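You operate a simulated robot arm through the tools that you are given. There is no shell and no other tool.

Carry out the task below with a simulated robot arm. There is one attempt and no reset: what you move stays moved.

TASK
Drive the kick panel's three screws in numbered order with the cordless driver.
Fine: No. 1, then No. 2, then No. 3; the driver goes back in its cup.

It is judged by the outcome, as a careful person would: the job done as asked, and still so three seconds after it is handed in. It fails if anything else is knocked over, pushed out of place, dropped, spilled or broken.

THE ROBOT
A 7-joint arm with a two-finger parallel gripper, fixed in place. Base frame: the origin is on the floor under the middle of its stand, x ahead of it, y to its left, z up; the work surface is at about z = 850. Readings come in mm, degrees, newtons and seconds.
It reaches about 1247 mm from its shoulder. Its first joint turns from -132.0 to 132.0 degrees. Payload 3.91 kg.
The tool frame sits at the grasp point between the pads (the TCP): z along the fingers, y along the line on which they close. The tips reach 30 mm beyond it. The gripper opens to 110 mm. The fingers are 20 mm wide and 10 mm thick; the gripper's body (48 by 112 mm) begins 55 mm behind the TCP.
Orientation is told as [roll, pitch, yaw] about the base's x, y, z axes, in that order, counted from this pose: with the fingers straight down and closing along the base's y, the tool's x points along the base's -x, its y along +y and its z along -z.

THE INTERFACE
- The arm moves only by the tool arm_command. Its argument "plan" is a list of rows, each an object (a shift or turn left out is 0, a gripper value left out holds the last) with "offset": the shift along the tool's x, y, z in units of 500 mm (1.0 is 500 mm), a list of three; "delta_rot": the turn, a rotation vector about the tool's x, y, z in units of 45 degrees (1.0 is 45 degrees), a list of three; "fingers": the gripper command, from -1 (shut) to 1 (fully open), values between in proportion. In form: [{"offset": [dx, dy, dz], "delta_rot": [ax, ay, az], "fingers": fingers}, ...]. A call has 1 to 20 rows; each row is the pose to reach, as a shift and turn from the pose commanded when the call began, along the tool's axes at that moment. A call with a number of a shift or a turn outside -1 to 1 is refused whole. A row lasts 0.2 s, in which the tool goes at most 50 mm and 8.6 degrees; a call with a longer step from one row to the next is refused whole, and so is a gripper value outside its range. A pose out of reach is approached as far as the arm can. The call stops where the force on the tool passes 40 N (or 10 N more than at its start, if that is more) or the arm is blocked; 0.2 s more then pass. The fingers move at their own pace (about 108 mm/s each) and stop on an object; they squeeze with about 42 N. The grip force told is the motor's: it shows also when the fingers shut on nothing. Time passes only in rows, and 0.2 s behind the last, so rows that repeat a pose let the fingers close. The reply holds the time, the measured pose of the TCP, the force on the tool along the base axes, the opening and the grip force, in the units named above and with some noise, with the torque about the TCP (base axes, N m) and any sound that the robot's microphone picked up, and new pictures: "views" is both (left out), scene, wrist or none.
- Cameras (640 x 400 px; columns grow to the right, rows downward): "scene" is fixed at [400.4, -500.3, 1557.8]; the picture's right is [0.98, 0.19, 0.00], its down [0.07, -0.39, -0.92] and it looks along [-0.17, 0.90, -0.40] (base axes); focal length 321 px, centre (320, 200). "wrist" rides on the gripper at [72, 17, -103] in the tool frame; the picture's right is [-0.23, 0.97, 0.00], its down [-0.76, -0.18, -0.62] and it looks along [-0.61, -0.14, 0.78] (tool axes); focal length 222 px, centre (320, 200). There is no depth. A picture from a camera that has moved, and an enlarged one, comes with that camera's place and axes in the base frame and with its lens.
- zoom(camera, box): a new picture of the part [left, top, right, bottom] of that camera's present view, enlarged. No time passes.
- job_done(): hands the job in; it is judged then, once.

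Places have to be worked out from the pictures, the camera data and where the tool is seen. Open the gripper and draw the arm clear of the work before you hand the job in, unless the task says otherwise.

The tools are called after "Emit:" as name(argument=value, ...) on one line, values as JSON. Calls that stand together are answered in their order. arm_command: Moves the arm, as the interface text tells. Its arguments: {"type":"object","properties":{"plan":{"type":"array","items":{"type":"object","properties":{"offset":{"type":"array","items":{"type":"number"}},"delta_rot":{"type":"array","items":{"type":"number"}},"fingers":{"type":"number"}}}},"views":{"type":"string","enum":["both","scene","wrist","none"]}},"required":["plan"]} The other tools are called the same way: zoom (camera, box) takes an enlarged picture of a part of a camera's view; job_done () hands the job in.

At the start:

```text
t: 0.0
ee_pos: [53.6, 546.1, 1342.8]
tool_rot: [0.1, 0.0, 0.0]
ft_force: [0.2, 0.1, -0.1]
ft_torque: [-0.01, -0.03, 0.01]
grip_width: 109.9
finger_force: 0.0
```

scene: 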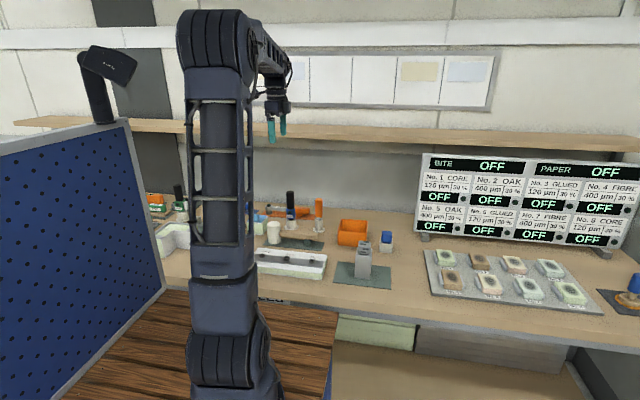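
wrist: 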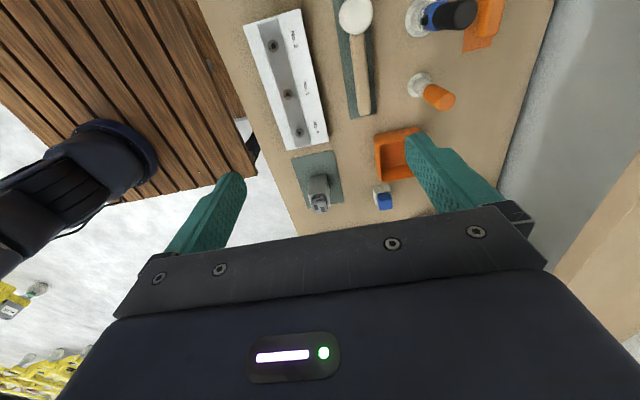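

I start by looking closer at the bench from both cameras to find the panel, the screws and the driver.

Emit:
zoom(camera="wrist", box=[220, 0, 420, 160])

Emit:
zoom(camera="wrist", box=[360, 0, 560, 220])

Emit:
zoom(camera="scene", box=[240, 170, 420, 310])

Emit:
zoom(camera="scene", box=[130, 160, 260, 300])

```text
2.50 times, centred on (320, 80) of wrist
camera zoom: at [-18.4, 563.7, 1446.7], right [0.23, 0.97, 0.0], down [0.76, -0.18, 0.62], along [0.61, -0.14, -0.78], focal length 555 px, centre (320, 500)
```

zoom: 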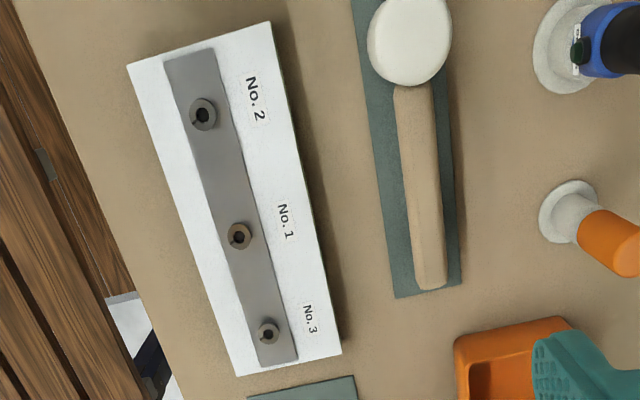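

```text
1.82 times, centred on (460, 110) of wrist
camera zoom: at [-18.4, 563.7, 1446.7], right [0.23, 0.97, 0.0], down [0.76, -0.18, 0.62], along [0.61, -0.14, -0.78], focal length 404 px, centre (66, 364)
```

zoom: 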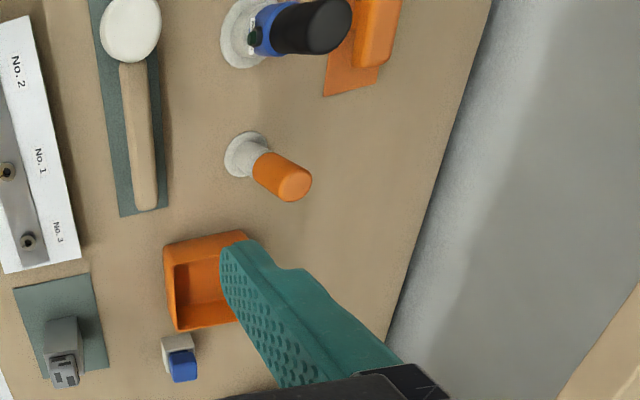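

```text
2.86 times, centred on (330, 240) of scene
camera zoom: at [400.4, -500.3, 1557.8], right [0.98, 0.19, 0.0], down [0.07, -0.39, -0.92], along [-0.17, 0.9, -0.4], focal length 917 px, centre (291, 86)
```

zoom: 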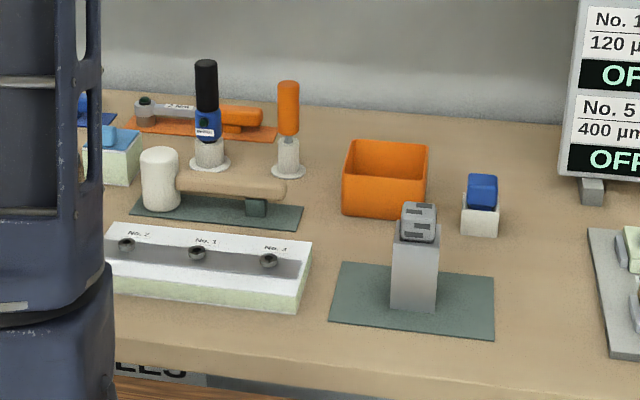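

```text
2.86 times, centred on (195, 230) of scene
camera zoom: at [400.4, -500.3, 1557.8], right [0.98, 0.19, 0.0], down [0.07, -0.39, -0.92], along [-0.17, 0.9, -0.4], focal length 917 px, centre (677, 114)
```

zoom: 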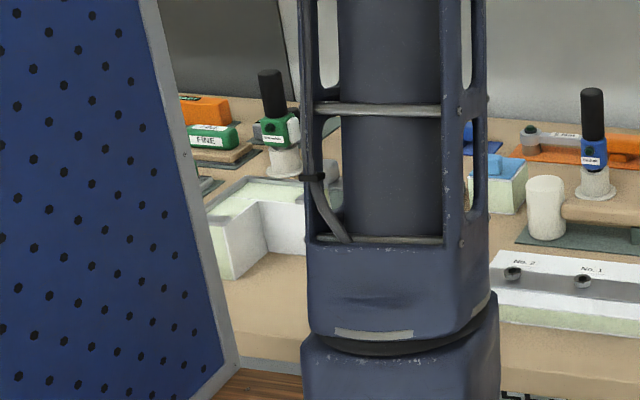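

The panel lies on the bench with screws No. 2, No. 1, No. 3 from left to right, and I see a blue and a green powered tool plus an orange hand tool. I zoom further to read their labels.

Emit:
zoom(camera="scene", box=[270, 180, 340, 240])

Emit:
zoom(camera="scene", box=[145, 175, 205, 230])

Emit:
zoom(camera="wrist", box=[400, 0, 500, 60])

Emit:
zoom(camera="wrist", box=[240, 10, 330, 70])

Emit:
zoom(camera="scene", box=[255, 235, 345, 285])

Emit:
zoom(camera="scene", box=[410, 140, 640, 320])

```text
6.67 times, centred on (305, 210) of scene
camera zoom: at [400.4, -500.3, 1557.8], right [0.98, 0.19, 0.0], down [0.07, -0.39, -0.92], along [-0.17, 0.9, -0.4], focal length 2140 px, centre (420, 133)
```

zoom: 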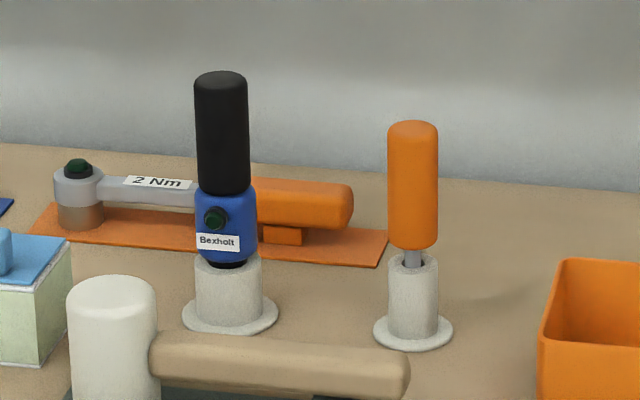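

```text
7.27 times, centred on (175, 202) of scene
camera zoom: at [400.4, -500.3, 1557.8], right [0.98, 0.19, 0.0], down [0.07, -0.39, -0.92], along [-0.17, 0.9, -0.4], focal length 2334 px, centre (1374, 182)
```

zoom: 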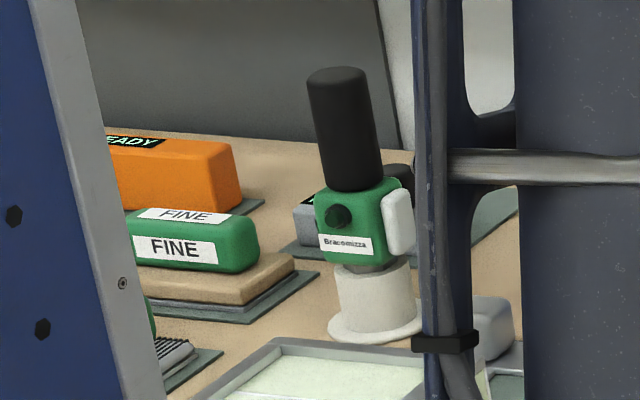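

```text
6.40 times, centred on (450, 30) of wrist
camera zoom: at [-18.4, 563.7, 1446.7], right [0.23, 0.97, 0.0], down [0.76, -0.18, 0.62], along [0.61, -0.14, -0.78], focal length 1422 px, centre (-512, 1288)
```

zoom: 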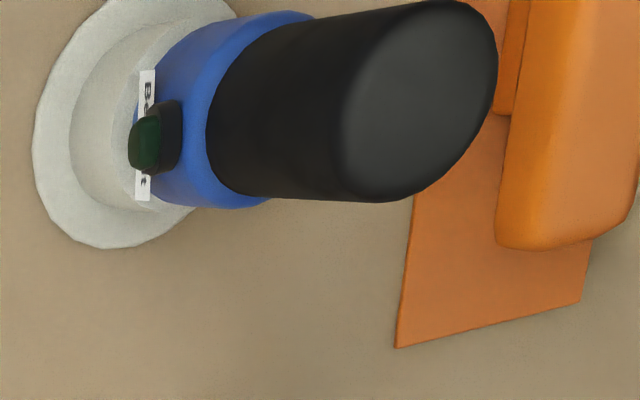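

```text
6.67 times, centred on (285, 40) of wrist
camera zoom: at [-18.4, 563.7, 1446.7], right [0.23, 0.97, 0.0], down [0.76, -0.18, 0.62], along [0.61, -0.14, -0.78], focal length 1481 px, centre (553, 1267)
```

zoom: 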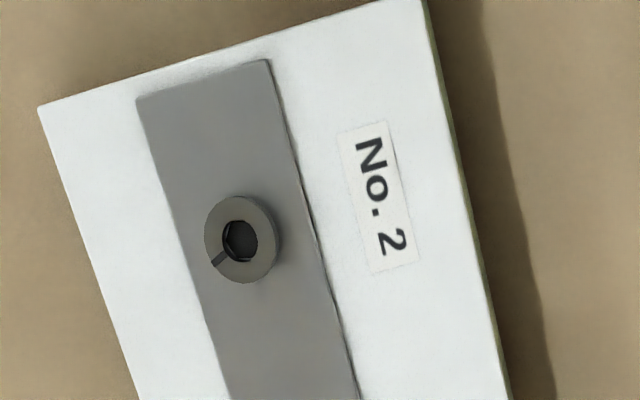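

```text
7.11 times, centred on (300, 260) of scene
camera zoom: at [400.4, -500.3, 1557.8], right [0.98, 0.19, 0.0], down [0.07, -0.39, -0.92], along [-0.17, 0.9, -0.4], focal length 2282 px, centre (462, -227)
```

zoom: 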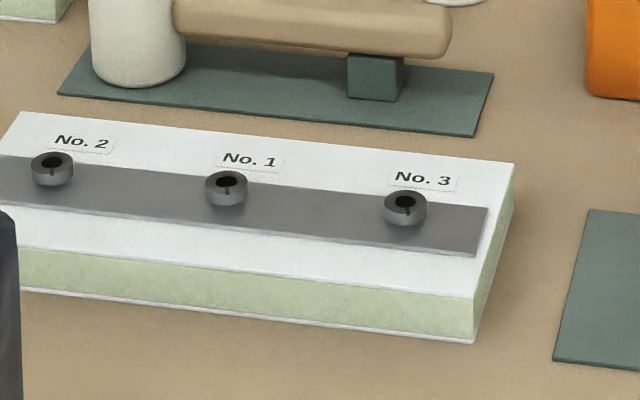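

```text
2.22 times, centred on (525, 230) of scene
camera zoom: at [400.4, -500.3, 1557.8], right [0.98, 0.19, 0.0], down [0.07, -0.39, -0.92], along [-0.17, 0.9, -0.4], focal length 713 px, centre (-136, 133)
```

zoom: 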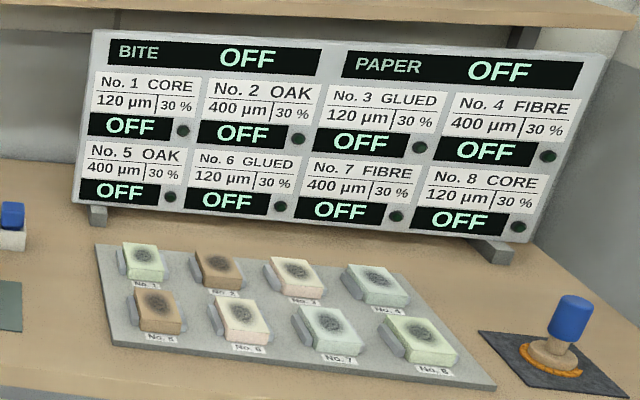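

Both the blue "Bexholt" and the green "Branomizza" stand in cups; I need close views to tell which one is the screw driver. I turn the wrist so its camera faces the bench back wall (+y) while coming slightly down, in free air.

Emit:
arm_command(plan=[{"delta_rot": [0, 0, -0.17], "offset": [0, 0, 0.03], "fingers": 1}, {"delta_rot": [0, 0, -0.34], "offset": [0, 0, 0.06]}, {"delta_rot": [0, 0, -0.51], "offset": [0, 0, 0.09]}, {"delta_rot": [0, 0, -0.68], "offset": [0, 0, 0.12]}, {"delta_rot": [0, 0, -0.85], "offset": [0, 0, 0.15]}, {"delta_rot": [0, 0, -1.0], "offset": [0, 0, 0.18]}, {"delta_rot": [0, 0, -1.0], "offset": [0, 0, 0.18]}], views="both")

```text
t: 1.6
ee_pos: [54.4, 547.5, 1254.9]
tool_rot: [-0.1, 0.0, 45.0]
ft_force: [-0.7, 0.6, 0.2]
ft_torque: [0.03, -0.02, 0.01]
grip_width: 110.0
finger_force: 0.0
camera wrist: at [-8.6, 507.7, 1357.4], right [-0.53, 0.85, 0.0], down [0.66, 0.41, 0.62], along [0.53, 0.33, -0.78], focal length 222 px, centre (320, 200)
```

scene: 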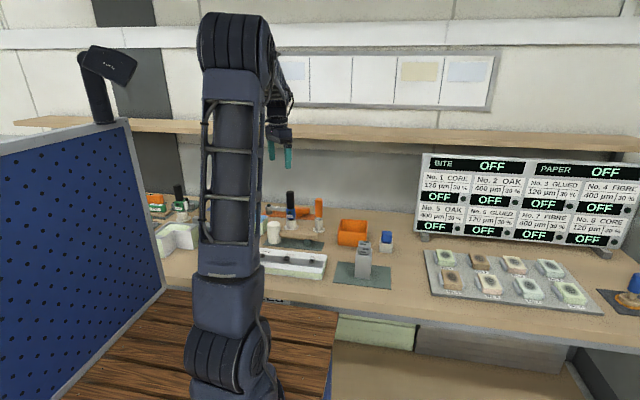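
wrist: 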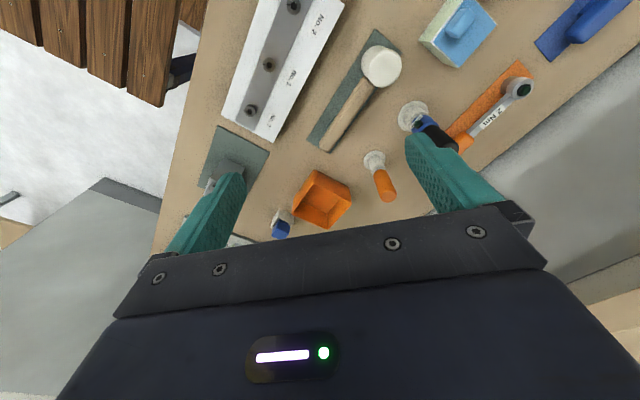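

Nothing is disturbed; I rotate another 45° so the camera looks straight at the back of the bench, and approach the blue tool.

Emit:
arm_command(plan=[{"delta_rot": [0, 0, -0.17], "offset": [-0.009, 0.015, 0.03]}, {"delta_rot": [0, 0, -0.34], "offset": [-0.018, 0.03, 0.06]}, {"delta_rot": [0, 0, -0.51], "offset": [-0.027, 0.045, 0.1]}, {"delta_rot": [0, 0, -0.68], "offset": [-0.036, 0.06, 0.14]}, {"delta_rot": [0, 0, -0.85], "offset": [-0.045, 0.075, 0.17]}, {"delta_rot": [0, 0, -1.0], "offset": [-0.0566, 0.0934, 0.2]}, {"delta_rot": [0, 0, -1.0], "offset": [-0.0566, 0.0934, 0.2]}], views="both")

```text
t: 3.2
ee_pos: [40.0, 599.2, 1153.0]
tool_rot: [0.0, 0.0, 90.0]
ft_force: [0.3, 0.4, -0.2]
ft_torque: [-0.02, -0.01, -0.03]
grip_width: 110.0
finger_force: 0.1
camera wrist: at [24.3, 527.6, 1256.7], right [-0.97, 0.23, 0.0], down [0.18, 0.76, 0.62], along [0.14, 0.61, -0.78], focal length 222 px, centre (320, 200)
```

scene: 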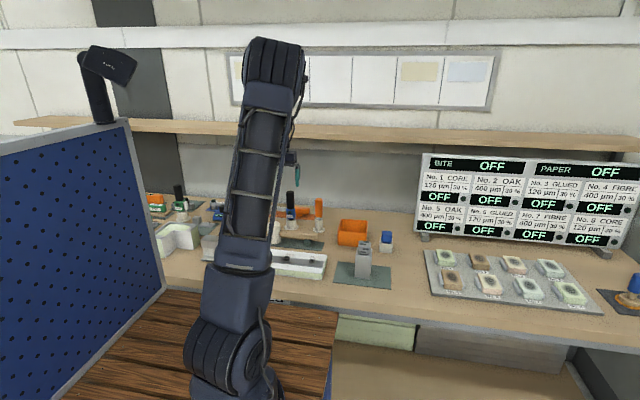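
wrist: 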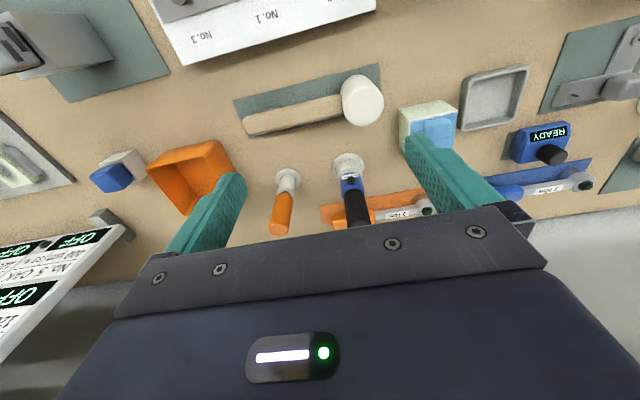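

The camera faces the tools now; I zoom on the blue tool and the others around it.

Emit:
zoom(camera="wrist", box=[310, 140, 400, 240])

Emit:
zoom(camera="wrist", box=[440, 40, 640, 220])

Emit:
zoom(camera="scene", box=[140, 175, 250, 260])

```text
4.00 times, centred on (355, 190) of wrist
camera zoom: at [24.3, 527.6, 1256.7], right [-0.97, 0.23, 0.0], down [0.18, 0.76, 0.62], along [0.14, 0.61, -0.78], focal length 888 px, centre (180, 240)
```

zoom: 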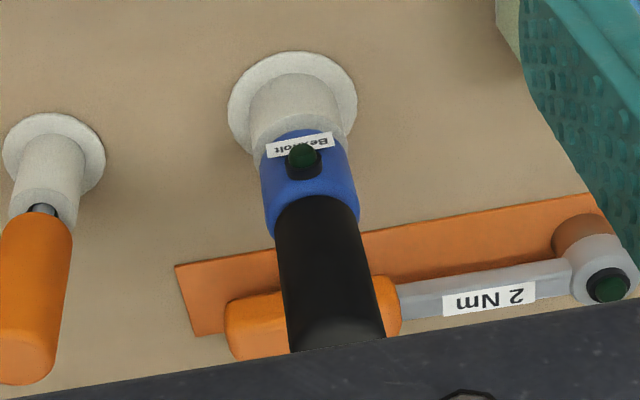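

```text
2.22 times, centred on (540, 130) of wrist
camera zoom: at [24.3, 527.6, 1256.7], right [-0.97, 0.23, 0.0], down [0.18, 0.76, 0.62], along [0.14, 0.61, -0.78], focal length 494 px, centre (-169, 356)
```

zoom: 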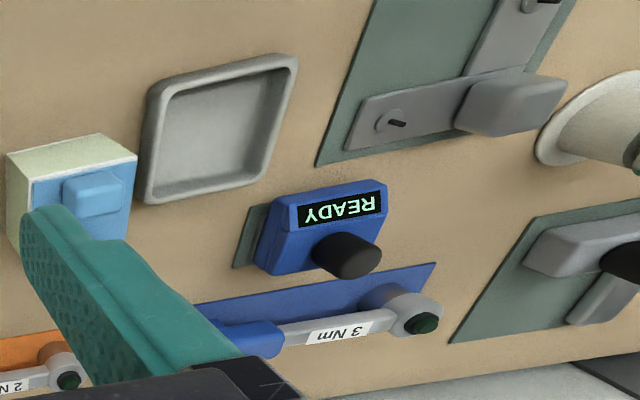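

```text
4.71 times, centred on (195, 218) of scene
camera zoom: at [400.4, -500.3, 1557.8], right [0.98, 0.19, 0.0], down [0.07, -0.39, -0.92], along [-0.17, 0.9, -0.4], focal length 1510 px, centre (908, 118)
```

zoom: 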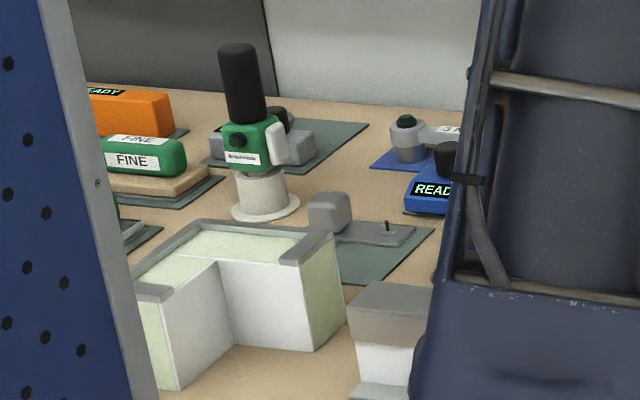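

The blue tool is a slim driver with a lamp/button, standing in its cup near the panel; the green one has a side guide like a trimmer. Before moving over the blue one I check the shelf's front edge for clearance.

Emit:
zoom(camera="scene", box=[240, 100, 400, 200])

Emit:
zoom(camera="scene", box=[540, 90, 640, 200])

```text
4.00 times, centred on (320, 150) of scene
camera zoom: at [400.4, -500.3, 1557.8], right [0.98, 0.19, 0.0], down [0.07, -0.39, -0.92], along [-0.17, 0.9, -0.4], focal length 1284 px, centre (320, 400)
```

zoom: 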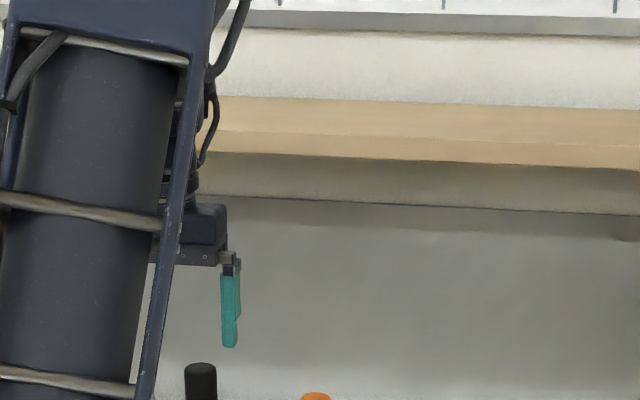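

```text
3.64 times, centred on (590, 145) of scene
camera zoom: at [400.4, -500.3, 1557.8], right [0.98, 0.19, 0.0], down [0.07, -0.39, -0.92], along [-0.17, 0.9, -0.4], focal length 1167 px, centre (-662, 400)
```

zoom: 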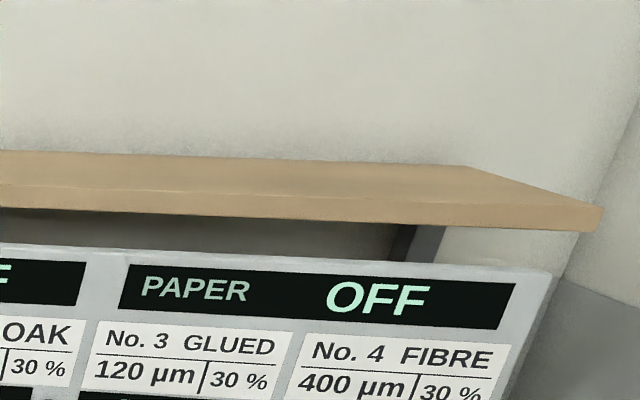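

The shelf front edge works out to about y = 840, z = 1247–1272, and the driver axis to about (22, 769). I approach halfway first to re-measure the driver from a closer view.

Emit:
arm_command(plan=[{"offset": [-0.04, 0.004, 0.015]}, {"offset": [-0.08, 0.008, 0.03]}, {"offset": [-0.12, 0.012, 0.045]}, {"offset": [-0.16, 0.016, 0.06]}, {"offset": [-0.2, 0.02, 0.075]}, {"offset": [-0.22, 0.024, 0.086]}, {"offset": [-0.22, 0.024, 0.086]}], views="both")

```text
t: 4.8
ee_pos: [28.8, 709.9, 1110.7]
tool_rot: [0.0, 0.0, 90.0]
ft_force: [-0.6, -0.4, -0.2]
ft_torque: [-0.02, 0.04, -0.03]
grip_width: 109.7
finger_force: 0.1
camera wrist: at [12.7, 637.7, 1213.3], right [-0.97, 0.23, 0.0], down [0.18, 0.76, 0.62], along [0.14, 0.61, -0.78], focal length 222 px, centre (320, 200)
```

scene: 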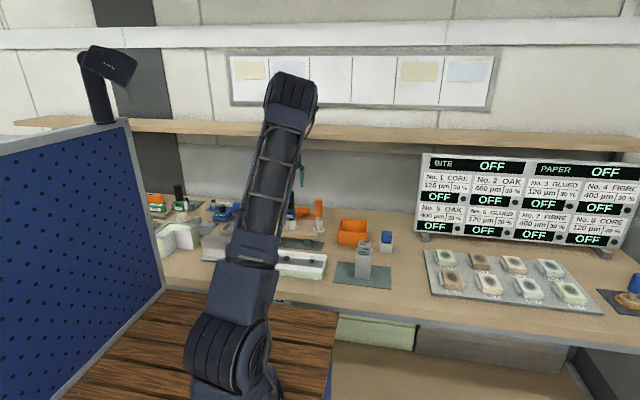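
wrist: 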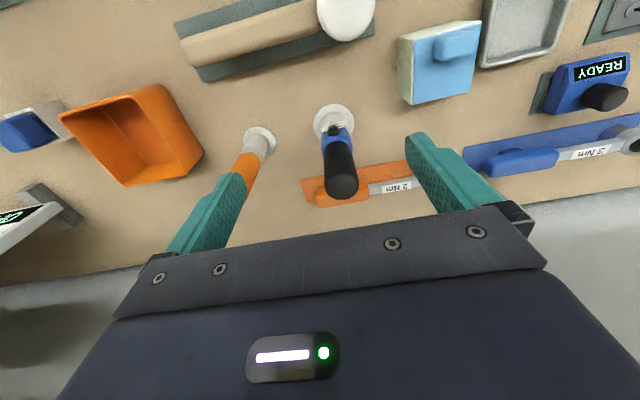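

The driver handle is in clear view between the fingers; I zoom to measure its top and base.

Emit:
zoom(camera="wrist", box=[290, 90, 390, 210])

Emit:
zoom(camera="wrist", box=[220, 100, 360, 210])

Emit:
zoom(camera="scene", box=[150, 180, 250, 260])

```text
3.33 times, centred on (340, 150) of wrist
camera zoom: at [12.7, 637.7, 1213.3], right [-0.97, 0.23, 0.0], down [0.18, 0.76, 0.62], along [0.14, 0.61, -0.78], focal length 740 px, centre (253, 367)
```

zoom: 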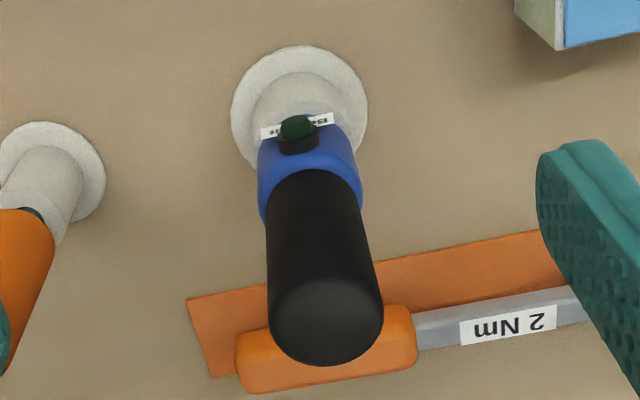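

```text
3.64 times, centred on (290, 155) of wrist
camera zoom: at [12.7, 637.7, 1213.3], right [-0.97, 0.23, 0.0], down [0.18, 0.76, 0.62], along [0.14, 0.61, -0.78], focal length 808 px, centre (429, 364)
```

zoom: 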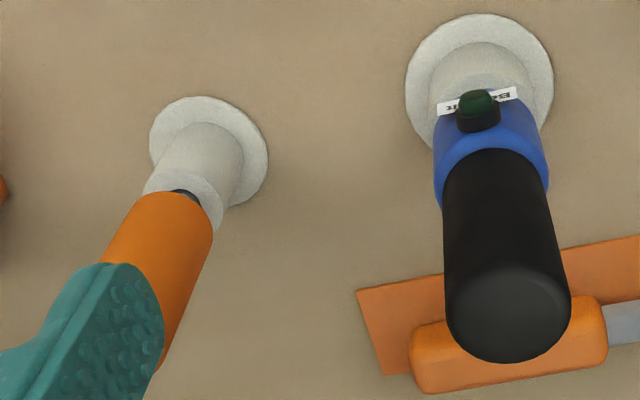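

```text
5.00 times, centred on (200, 220) of scene
camera zoom: at [400.4, -500.3, 1557.8], right [0.98, 0.19, 0.0], down [0.07, -0.39, -0.92], along [-0.17, 0.9, -0.4], focal length 1605 px, centre (920, 100)
```

zoom: 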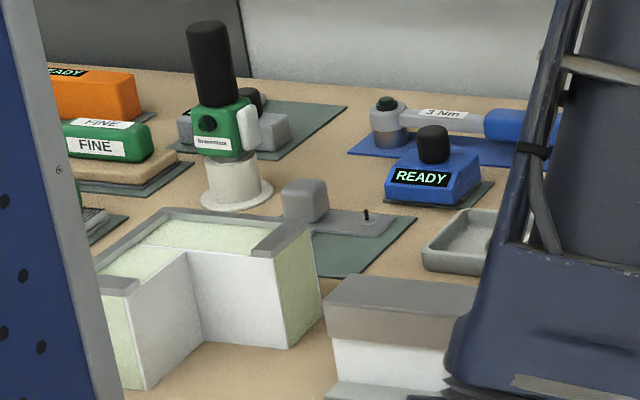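

The driver stands vertical with its axis at about (20.5, 768), handle top z ≈ 1027, handle Ø ≈ 35 mm. I move directly above it, with the tips still about 18 mm above the handle, to check alignment.

Emit:
arm_command(plan=[{"offset": [-0.03, 0.004, 0.017]}, {"offset": [-0.06, 0.008, 0.034]}, {"offset": [-0.09, 0.012, 0.05]}, {"offset": [-0.118, 0.016, 0.07]}, {"offset": [-0.118, 0.016, 0.07]}, {"offset": [-0.118, 0.016, 0.07]}], views="both")

```text
t: 6.2
ee_pos: [20.4, 768.9, 1075.0]
tool_rot: [0.0, 0.1, 90.0]
ft_force: [0.4, -0.3, -0.1]
ft_torque: [-0.02, 0.01, 0.02]
grip_width: 110.0
finger_force: 0.0
camera wrist: at [4.3, 696.5, 1179.1], right [-0.97, 0.23, 0.0], down [0.18, 0.76, 0.62], along [0.14, 0.61, -0.78], focal length 222 px, centre (320, 200)
```

scene: 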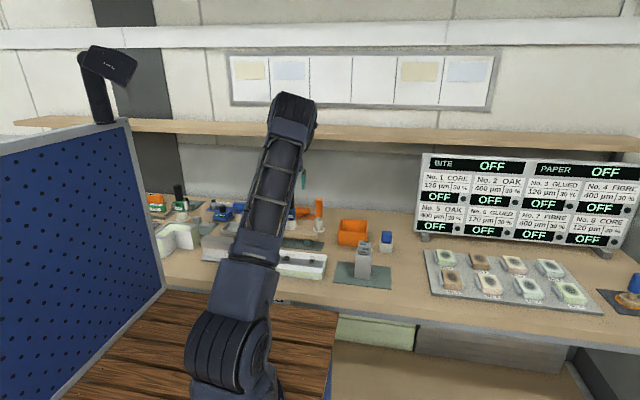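
wrist: 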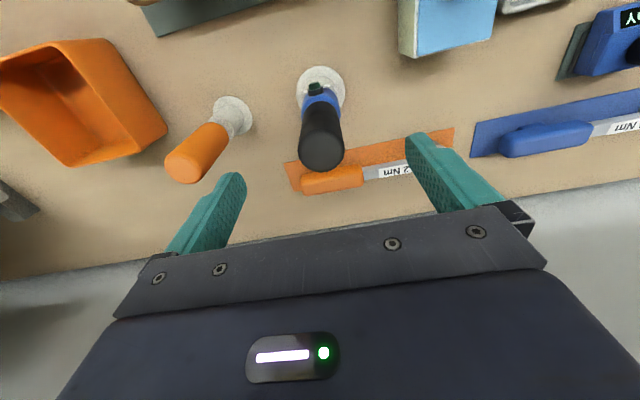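

The driver sits at image column 320, on the tool axis; a zoom to verify the row alignment too.

Emit:
zoom(camera="wrist", box=[280, 60, 360, 180])

Emit:
zoom(camera="scene", box=[240, 80, 360, 240])

```text
3.33 times, centred on (320, 120) of wrist
camera zoom: at [4.3, 696.5, 1179.1], right [-0.97, 0.23, 0.0], down [0.18, 0.76, 0.62], along [0.14, 0.61, -0.78], focal length 740 px, centre (320, 467)
```

zoom: 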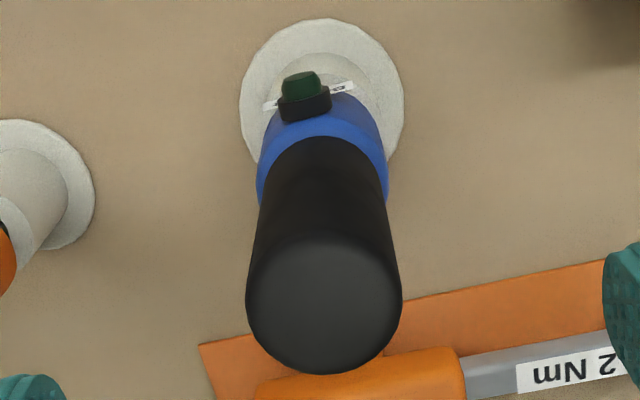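

```text
2.50 times, centred on (300, 160) of scene
camera zoom: at [400.4, -500.3, 1557.8], right [0.98, 0.19, 0.0], down [0.07, -0.39, -0.92], along [-0.17, 0.9, -0.4], focal length 802 px, centre (370, 300)
```

zoom: 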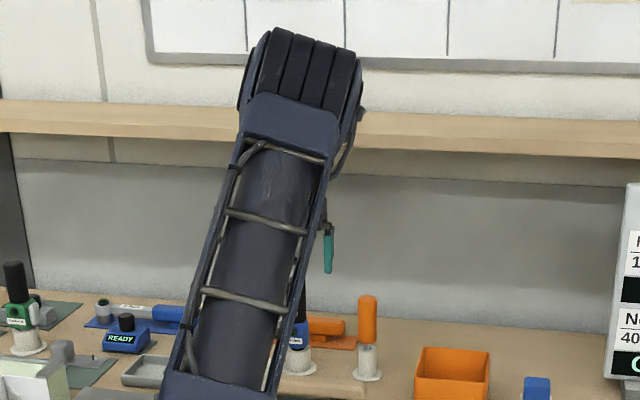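

Alignment is within about 1 mm. I descend to TCP z ≈ 986 (tips just above the blue body, palm ~14 mm above the handle top) with the fingers open, watching the force.

Emit:
arm_command(plan=[{"offset": [0, 0.002, 0.03]}, {"offset": [0, 0.002, 0.06]}, {"offset": [0, 0.002, 0.09]}, {"offset": [0, 0.002, 0.12]}, {"offset": [0, 0.002, 0.15]}, {"offset": [0, 0.002, 0.178]}, {"offset": [0, 0.002, 0.178]}, {"offset": [0, 0.002, 0.178]}], views="both")

```text
t: 8.0
ee_pos: [19.0, 769.3, 984.8]
tool_rot: [0.0, 0.0, 90.0]
ft_force: [0.8, -0.1, 0.2]
ft_torque: [0.01, -0.01, -0.01]
grip_width: 109.9
finger_force: 0.1
camera wrist: at [3.2, 696.6, 1089.0], right [-0.97, 0.23, 0.0], down [0.18, 0.76, 0.62], along [0.14, 0.61, -0.78], focal length 222 px, centre (320, 200)
```

scene: 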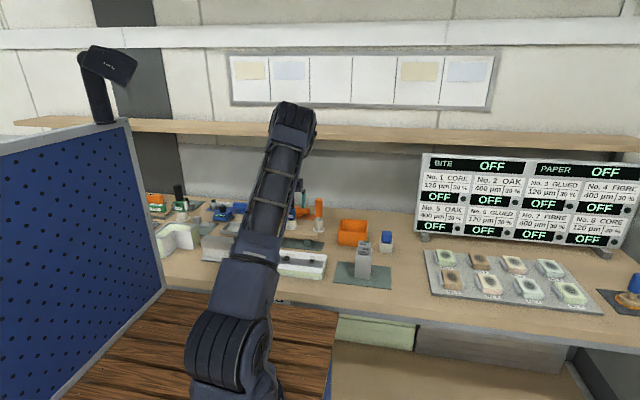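
wrist: 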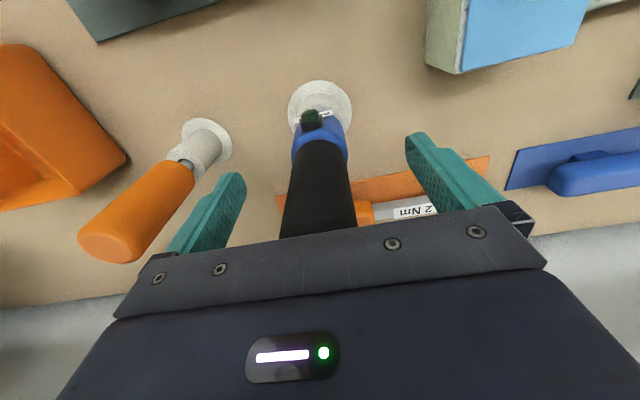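

The handle stands between the open fingers, tips just above the blue body. I close the gripper on the handle.

Emit:
arm_command(plan=[{"fingers": 0.0}, {"fingers": -0.3}, {"fingers": -1}, {"fingers": -1}, {"fingers": -1}], views="both")

```text
t: 9.2
ee_pos: [19.1, 768.7, 986.1]
tool_rot: [0.0, 0.1, 89.9]
ft_force: [3.1, -0.2, 2.2]
ft_torque: [-0.01, -0.26, 0.03]
grip_width: 35.5
finger_force: 42.0
camera wrist: at [3.4, 696.6, 1089.1], right [-0.97, 0.23, 0.0], down [0.18, 0.76, 0.62], along [0.14, 0.61, -0.78], focal length 222 px, centre (320, 200)
```

scene: 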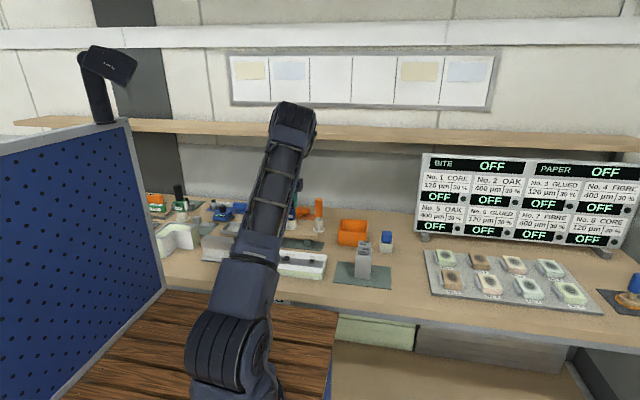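
wrist: 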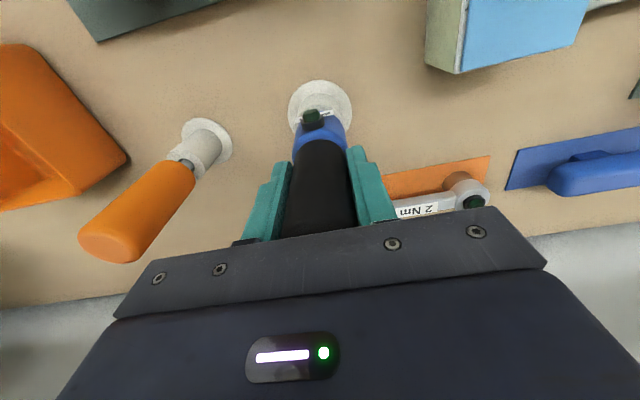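

The grip holds at 35.5 mm with 42 N. I lift the driver straight up out of its cup.

Emit:
arm_command(plan=[{"offset": [0, 0, -0.02]}, {"offset": [0, 0, -0.05]}, {"offset": [0, 0, -0.08]}, {"offset": [0, 0, -0.12]}, {"offset": [0, 0, -0.16]}, {"offset": [0, 0, -0.2]}, {"offset": [0, 0, -0.2]}, {"offset": [0, 0, -0.2]}], views="both")

```text
t: 11.0
ee_pos: [19.9, 767.1, 1084.3]
tool_rot: [0.0, 0.0, 90.1]
ft_force: [-0.2, -0.3, -4.6]
ft_torque: [0.01, 0.03, -0.01]
grip_width: 35.5
finger_force: 42.2
camera wrist: at [3.4, 696.0, 1188.0], right [-0.97, 0.23, 0.0], down [0.18, 0.76, 0.62], along [0.14, 0.61, -0.78], focal length 222 px, centre (320, 200)
```

scene: 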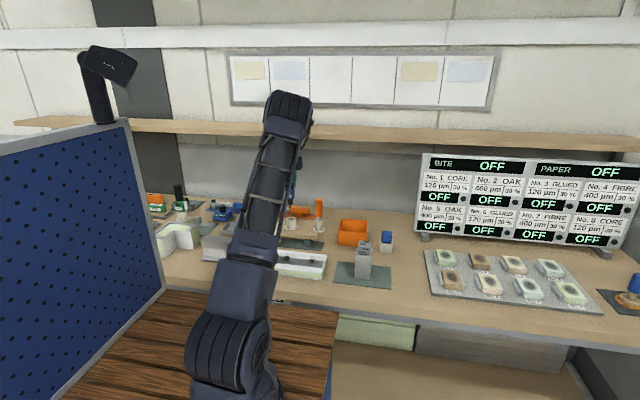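
wrist: 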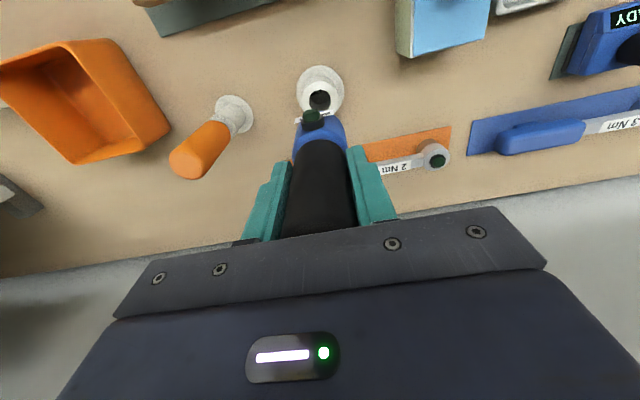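

The driver is out of the cup, weighing about 4.6 N. I check how it hangs and whether the bit is visible.

Emit:
zoom(camera="wrist", box=[270, 50, 380, 160])

Emit:
zoom(camera="scene", box=[260, 140, 340, 240])

```text
3.64 times, centred on (325, 105) of wrist
camera zoom: at [3.4, 696.0, 1188.0], right [-0.97, 0.23, 0.0], down [0.18, 0.76, 0.62], along [0.14, 0.61, -0.78], focal length 808 px, centre (302, 546)
```

zoom: 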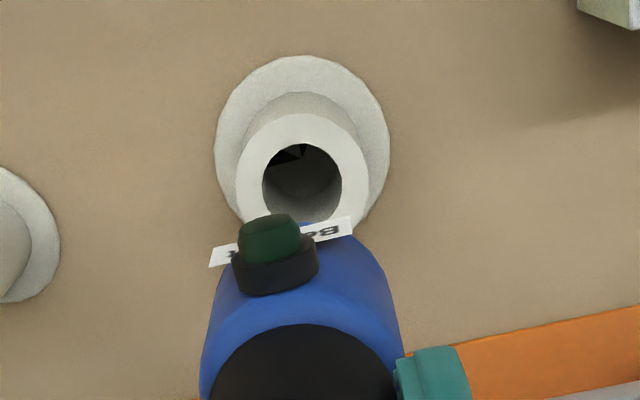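

```text
4.00 times, centred on (300, 190) of scene
camera zoom: at [400.4, -500.3, 1557.8], right [0.98, 0.19, 0.0], down [0.07, -0.39, -0.92], along [-0.17, 0.9, -0.4], focal length 1284 px, centre (400, 240)
```

zoom: 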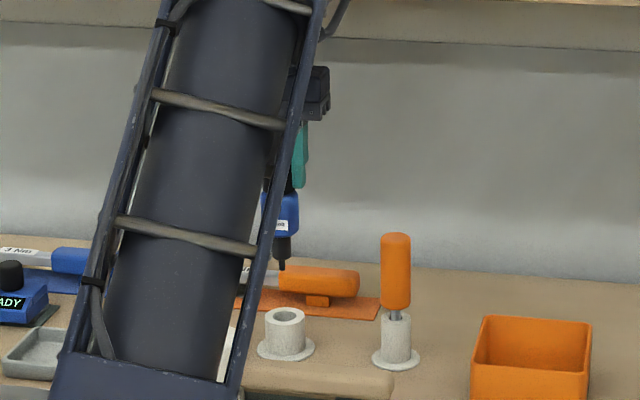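

The bit is visible from the scene camera; I zoom in for a precise measure of the bit tip below the grip.

Emit:
zoom(camera="scene", box=[315, 160, 345, 180])

Emit:
zoom(camera="scene", box=[270, 165, 330, 235])

```text
16.00 times, centred on (330, 170) of scene
camera zoom: at [400.4, -500.3, 1557.8], right [0.98, 0.19, 0.0], down [0.07, -0.39, -0.92], along [-0.17, 0.9, -0.4], focal length 5135 px, centre (160, 680)
```

zoom: 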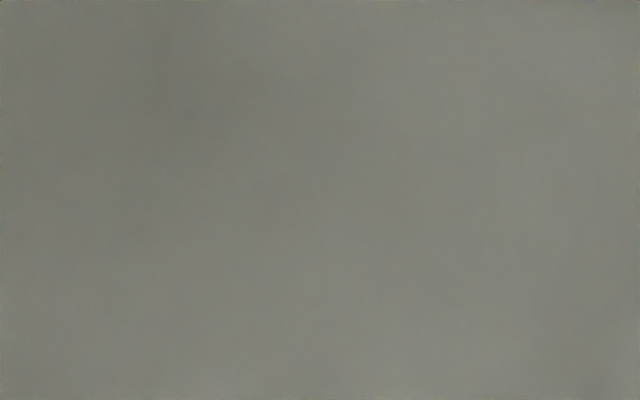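

```text
5.71 times, centred on (300, 200) of scene
camera zoom: at [400.4, -500.3, 1557.8], right [0.98, 0.19, 0.0], down [0.07, -0.39, -0.92], along [-0.17, 0.9, -0.4], focal length 1834 px, centre (434, 200)
```

zoom: 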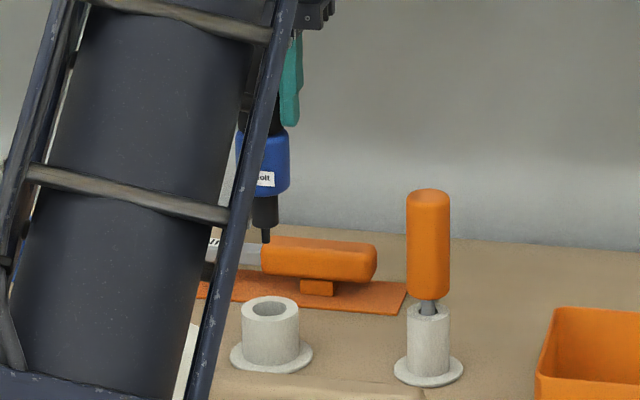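

The bit tip hangs about 135 mm below the TCP, and the screw heads come out near z ≈ 889 at y ≈ 460. I raise a little and carry the driver over screw No. 1 (x ≈ 92), keeping the tip above z ≈ 980.

Emit:
arm_command(plan=[{"offset": [0, 0, -0.03]}, {"offset": [0.01, -0.002, -0.06]}, {"offset": [0.04, -0.01, -0.068]}, {"offset": [0.08, -0.02, -0.068]}, {"offset": [0.13, -0.03, -0.068]}, {"offset": [0.18, -0.042, -0.068]}, {"offset": [0.23, -0.054, -0.068]}, {"offset": [0.28, -0.066, -0.068]}, {"offset": [0.33, -0.078, -0.068]}, {"offset": [0.38, -0.09, -0.068]}, {"offset": [0.43, -0.102, -0.068]}, {"offset": [0.48, -0.114, -0.068]}, {"offset": [0.53, -0.126, -0.068]}, {"offset": [0.57, -0.135, -0.068]}, {"offset": [0.6, -0.142, -0.068]}, {"offset": [0.616, -0.145, -0.068]}, {"offset": [0.616, -0.145, -0.068]}, {"offset": [0.616, -0.145, -0.068]}], views="both")

```text
t: 14.8
ee_pos: [91.9, 460.7, 1119.8]
tool_rot: [-0.1, -0.1, 90.0]
ft_force: [-1.0, -0.7, -5.0]
ft_torque: [-0.01, 0.02, -0.02]
grip_width: 35.5
finger_force: 42.4
camera wrist: at [75.1, 388.9, 1223.8], right [-0.97, 0.23, 0.0], down [0.18, 0.76, 0.62], along [0.14, 0.61, -0.78], focal length 222 px, centre (320, 200)
```

scene: 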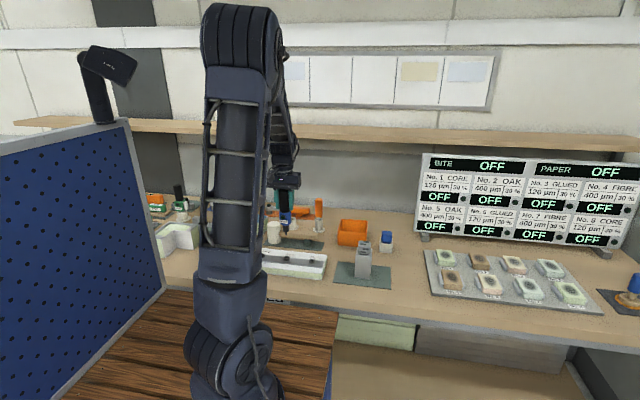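
wrist: 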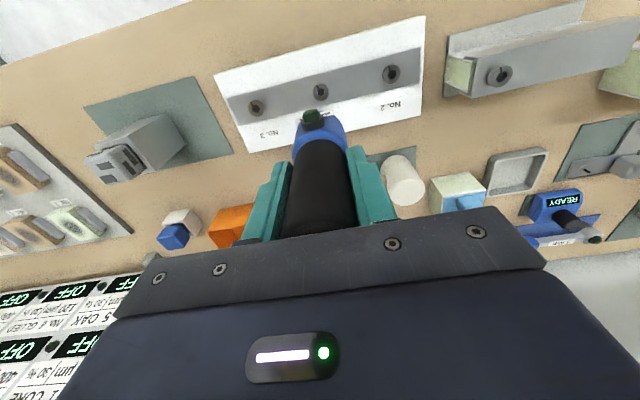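

Screw No. 1 appears right at the expected spot above the lamp. I zoom both cameras to refine.

Emit:
zoom(camera="wrist", box=[230, 50, 420, 150])

Emit:
zoom(camera="wrist", box=[290, 70, 350, 130])

Emit:
zoom(camera="scene", box=[250, 180, 340, 280])

Emit:
zoom(camera="wrist", box=[430, 0, 640, 130])

```text
3.37 times, centred on (325, 100) of wrist
camera zoom: at [75.1, 388.9, 1223.8], right [-0.97, 0.23, 0.0], down [0.18, 0.76, 0.62], along [0.14, 0.61, -0.78], focal length 748 px, centre (303, 537)
```

zoom: 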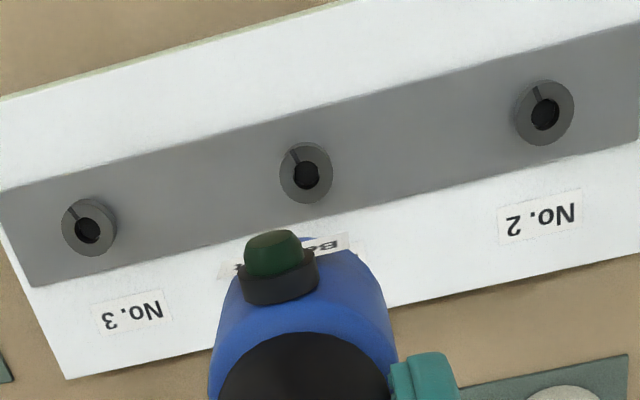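

```text
6.67 times, centred on (320, 100) of wrist
camera zoom: at [75.1, 388.9, 1223.8], right [-0.97, 0.23, 0.0], down [0.18, 0.76, 0.62], along [0.14, 0.61, -0.78], focal length 1481 px, centre (320, 867)
```

zoom: 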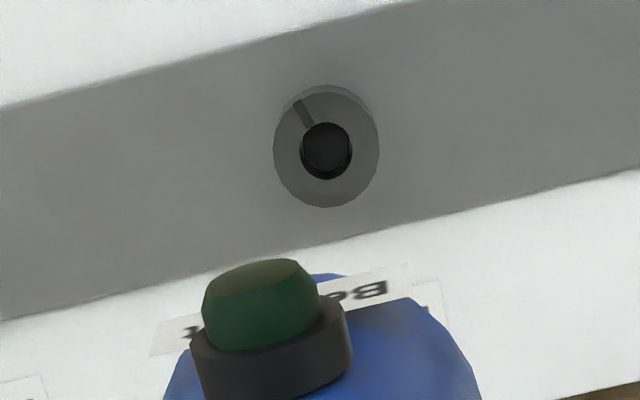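

```text
4.00 times, centred on (295, 230) of scene
camera zoom: at [400.4, -500.3, 1557.8], right [0.98, 0.19, 0.0], down [0.07, -0.39, -0.92], along [-0.17, 0.9, -0.4], focal length 1284 px, centre (420, 80)
```

zoom: 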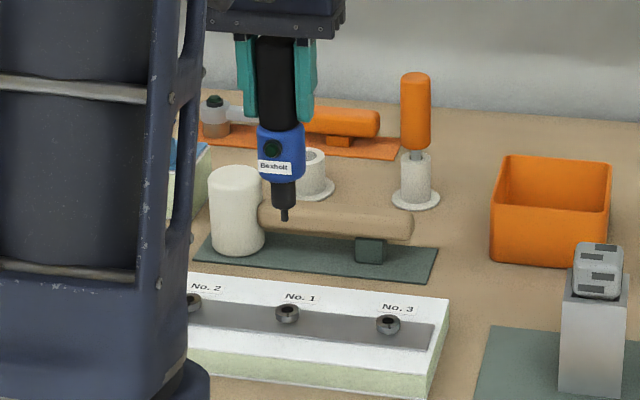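

```text
3.05 times, centred on (535, 65) of wrist
camera zoom: at [75.1, 388.9, 1223.8], right [-0.97, 0.23, 0.0], down [0.18, 0.76, 0.62], along [0.14, 0.61, -0.78], focal length 677 px, centre (-335, 611)
```

zoom: 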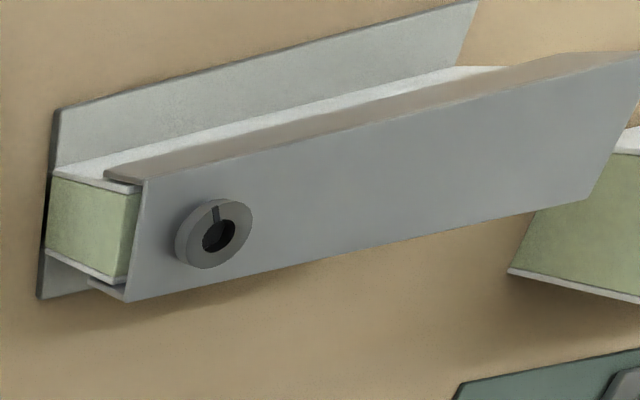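

The driver hangs vertical and screw No. 1's hole is about 1–2 mm to the −x side of the tool axis. I shift by −1.5 mm in x and lower to about 45 mm above the head for a finer check.

Emit:
arm_command(plan=[{"offset": [0, 0.003, 0.03]}, {"offset": [0, 0.003, 0.06]}, {"offset": [0, 0.003, 0.09]}, {"offset": [0, 0.003, 0.1]}, {"offset": [0, 0.003, 0.1]}, {"offset": [0, 0.003, 0.1]}], views="both")

Emit:
zoom(camera="wrist", box=[280, 70, 360, 130])

Emit:
zoom(camera="scene", box=[270, 210, 330, 270])

```text
t: 16.2
ee_pos: [91.0, 460.5, 1069.5]
tool_rot: [0.0, 0.0, 90.0]
ft_force: [0.6, 0.0, -3.9]
ft_torque: [-0.03, 0.01, 0.0]
grip_width: 35.8
finger_force: 42.2
camera wrist: at [74.8, 388.5, 1173.6], right [-0.97, 0.23, 0.0], down [0.18, 0.76, 0.62], along [0.14, 0.61, -0.78], focal length 222 px, centre (320, 200)
```

scene: 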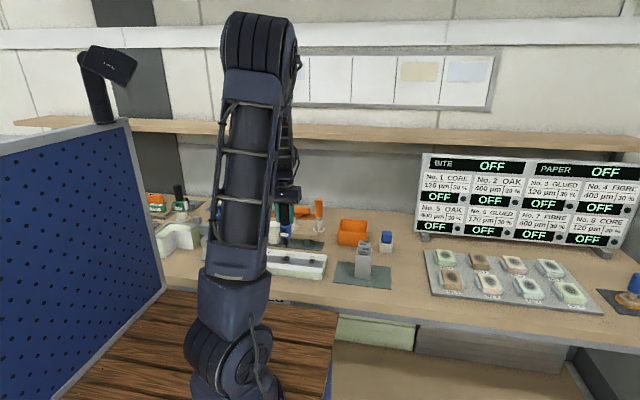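
wrist: 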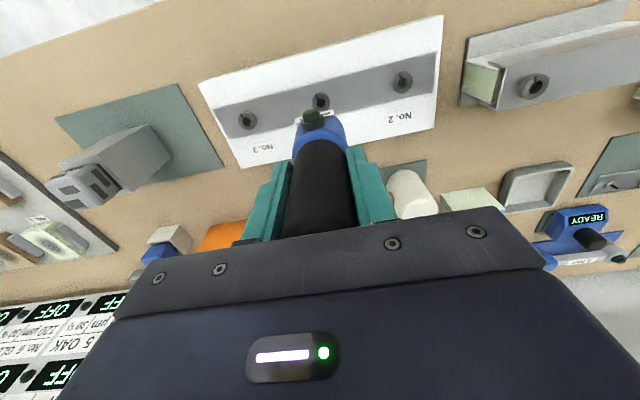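

```text
6.67 times, centred on (320, 100) of wrist
camera zoom: at [74.8, 388.5, 1173.6], right [-0.97, 0.23, 0.0], down [0.18, 0.76, 0.62], along [0.14, 0.61, -0.78], focal length 1481 px, centre (320, 867)
```

zoom: 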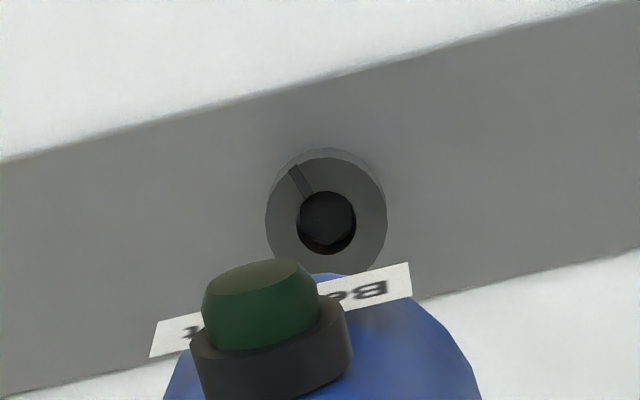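

```text
6.67 times, centred on (300, 240) of scene
camera zoom: at [400.4, -500.3, 1557.8], right [0.98, 0.19, 0.0], down [0.07, -0.39, -0.92], along [-0.17, 0.9, -0.4], focal length 2140 px, centre (453, -67)
```

zoom: 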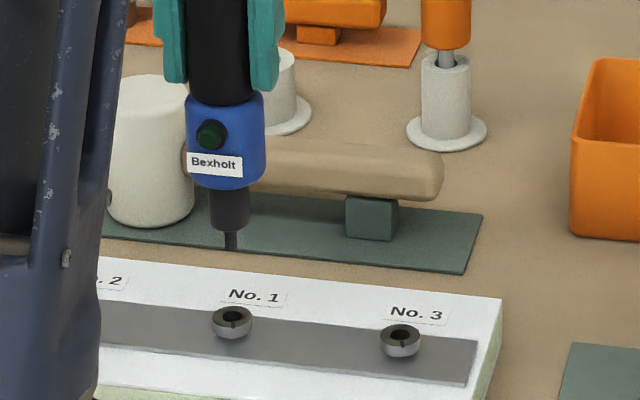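

The screw head sits nearly straight below the driver axis. I take a tighter look in the scene camera to compare bit tip and socket.

Emit:
zoom(camera="scene", box=[283, 232, 313, 256])

```text
16.00 times, centred on (298, 244) of scene
camera zoom: at [400.4, -500.3, 1557.8], right [0.98, 0.19, 0.0], down [0.07, -0.39, -0.92], along [-0.17, 0.9, -0.4], focal length 5135 px, centre (672, -504)
```

zoom: 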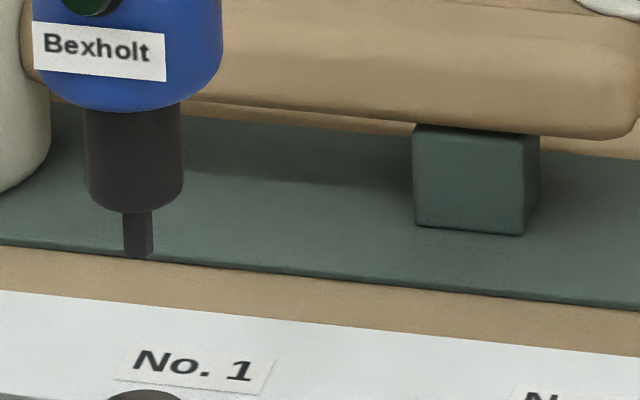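

Emit:
zoom(camera="scene", box=[280, 240, 312, 264])

```text
16.00 times, centred on (296, 252) of scene
camera zoom: at [400.4, -500.3, 1557.8], right [0.98, 0.19, 0.0], down [0.07, -0.39, -0.92], along [-0.17, 0.9, -0.4], focal length 5135 px, centre (704, -632)
```

zoom: 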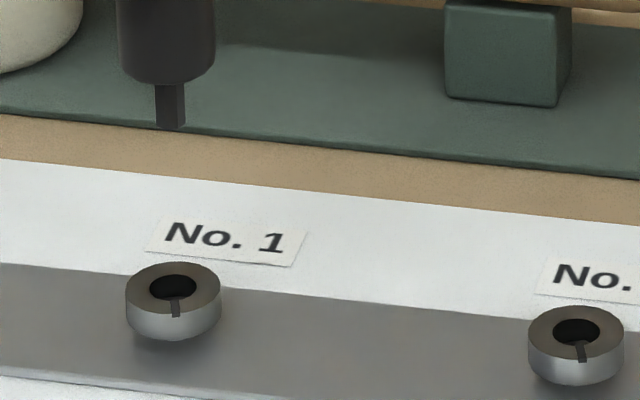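

Emit:
zoom(camera="scene", box=[262, 215, 310, 251])

```text
11.11 times, centred on (286, 233) of scene
camera zoom: at [400.4, -500.3, 1557.8], right [0.98, 0.19, 0.0], down [0.07, -0.39, -0.92], along [-0.17, 0.9, -0.4], focal length 3566 px, centre (698, -167)
```

zoom: 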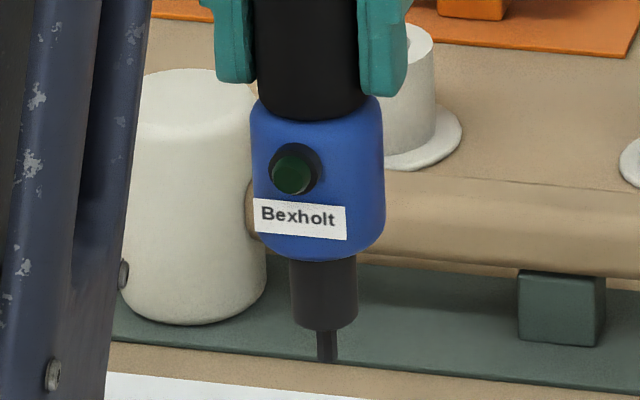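

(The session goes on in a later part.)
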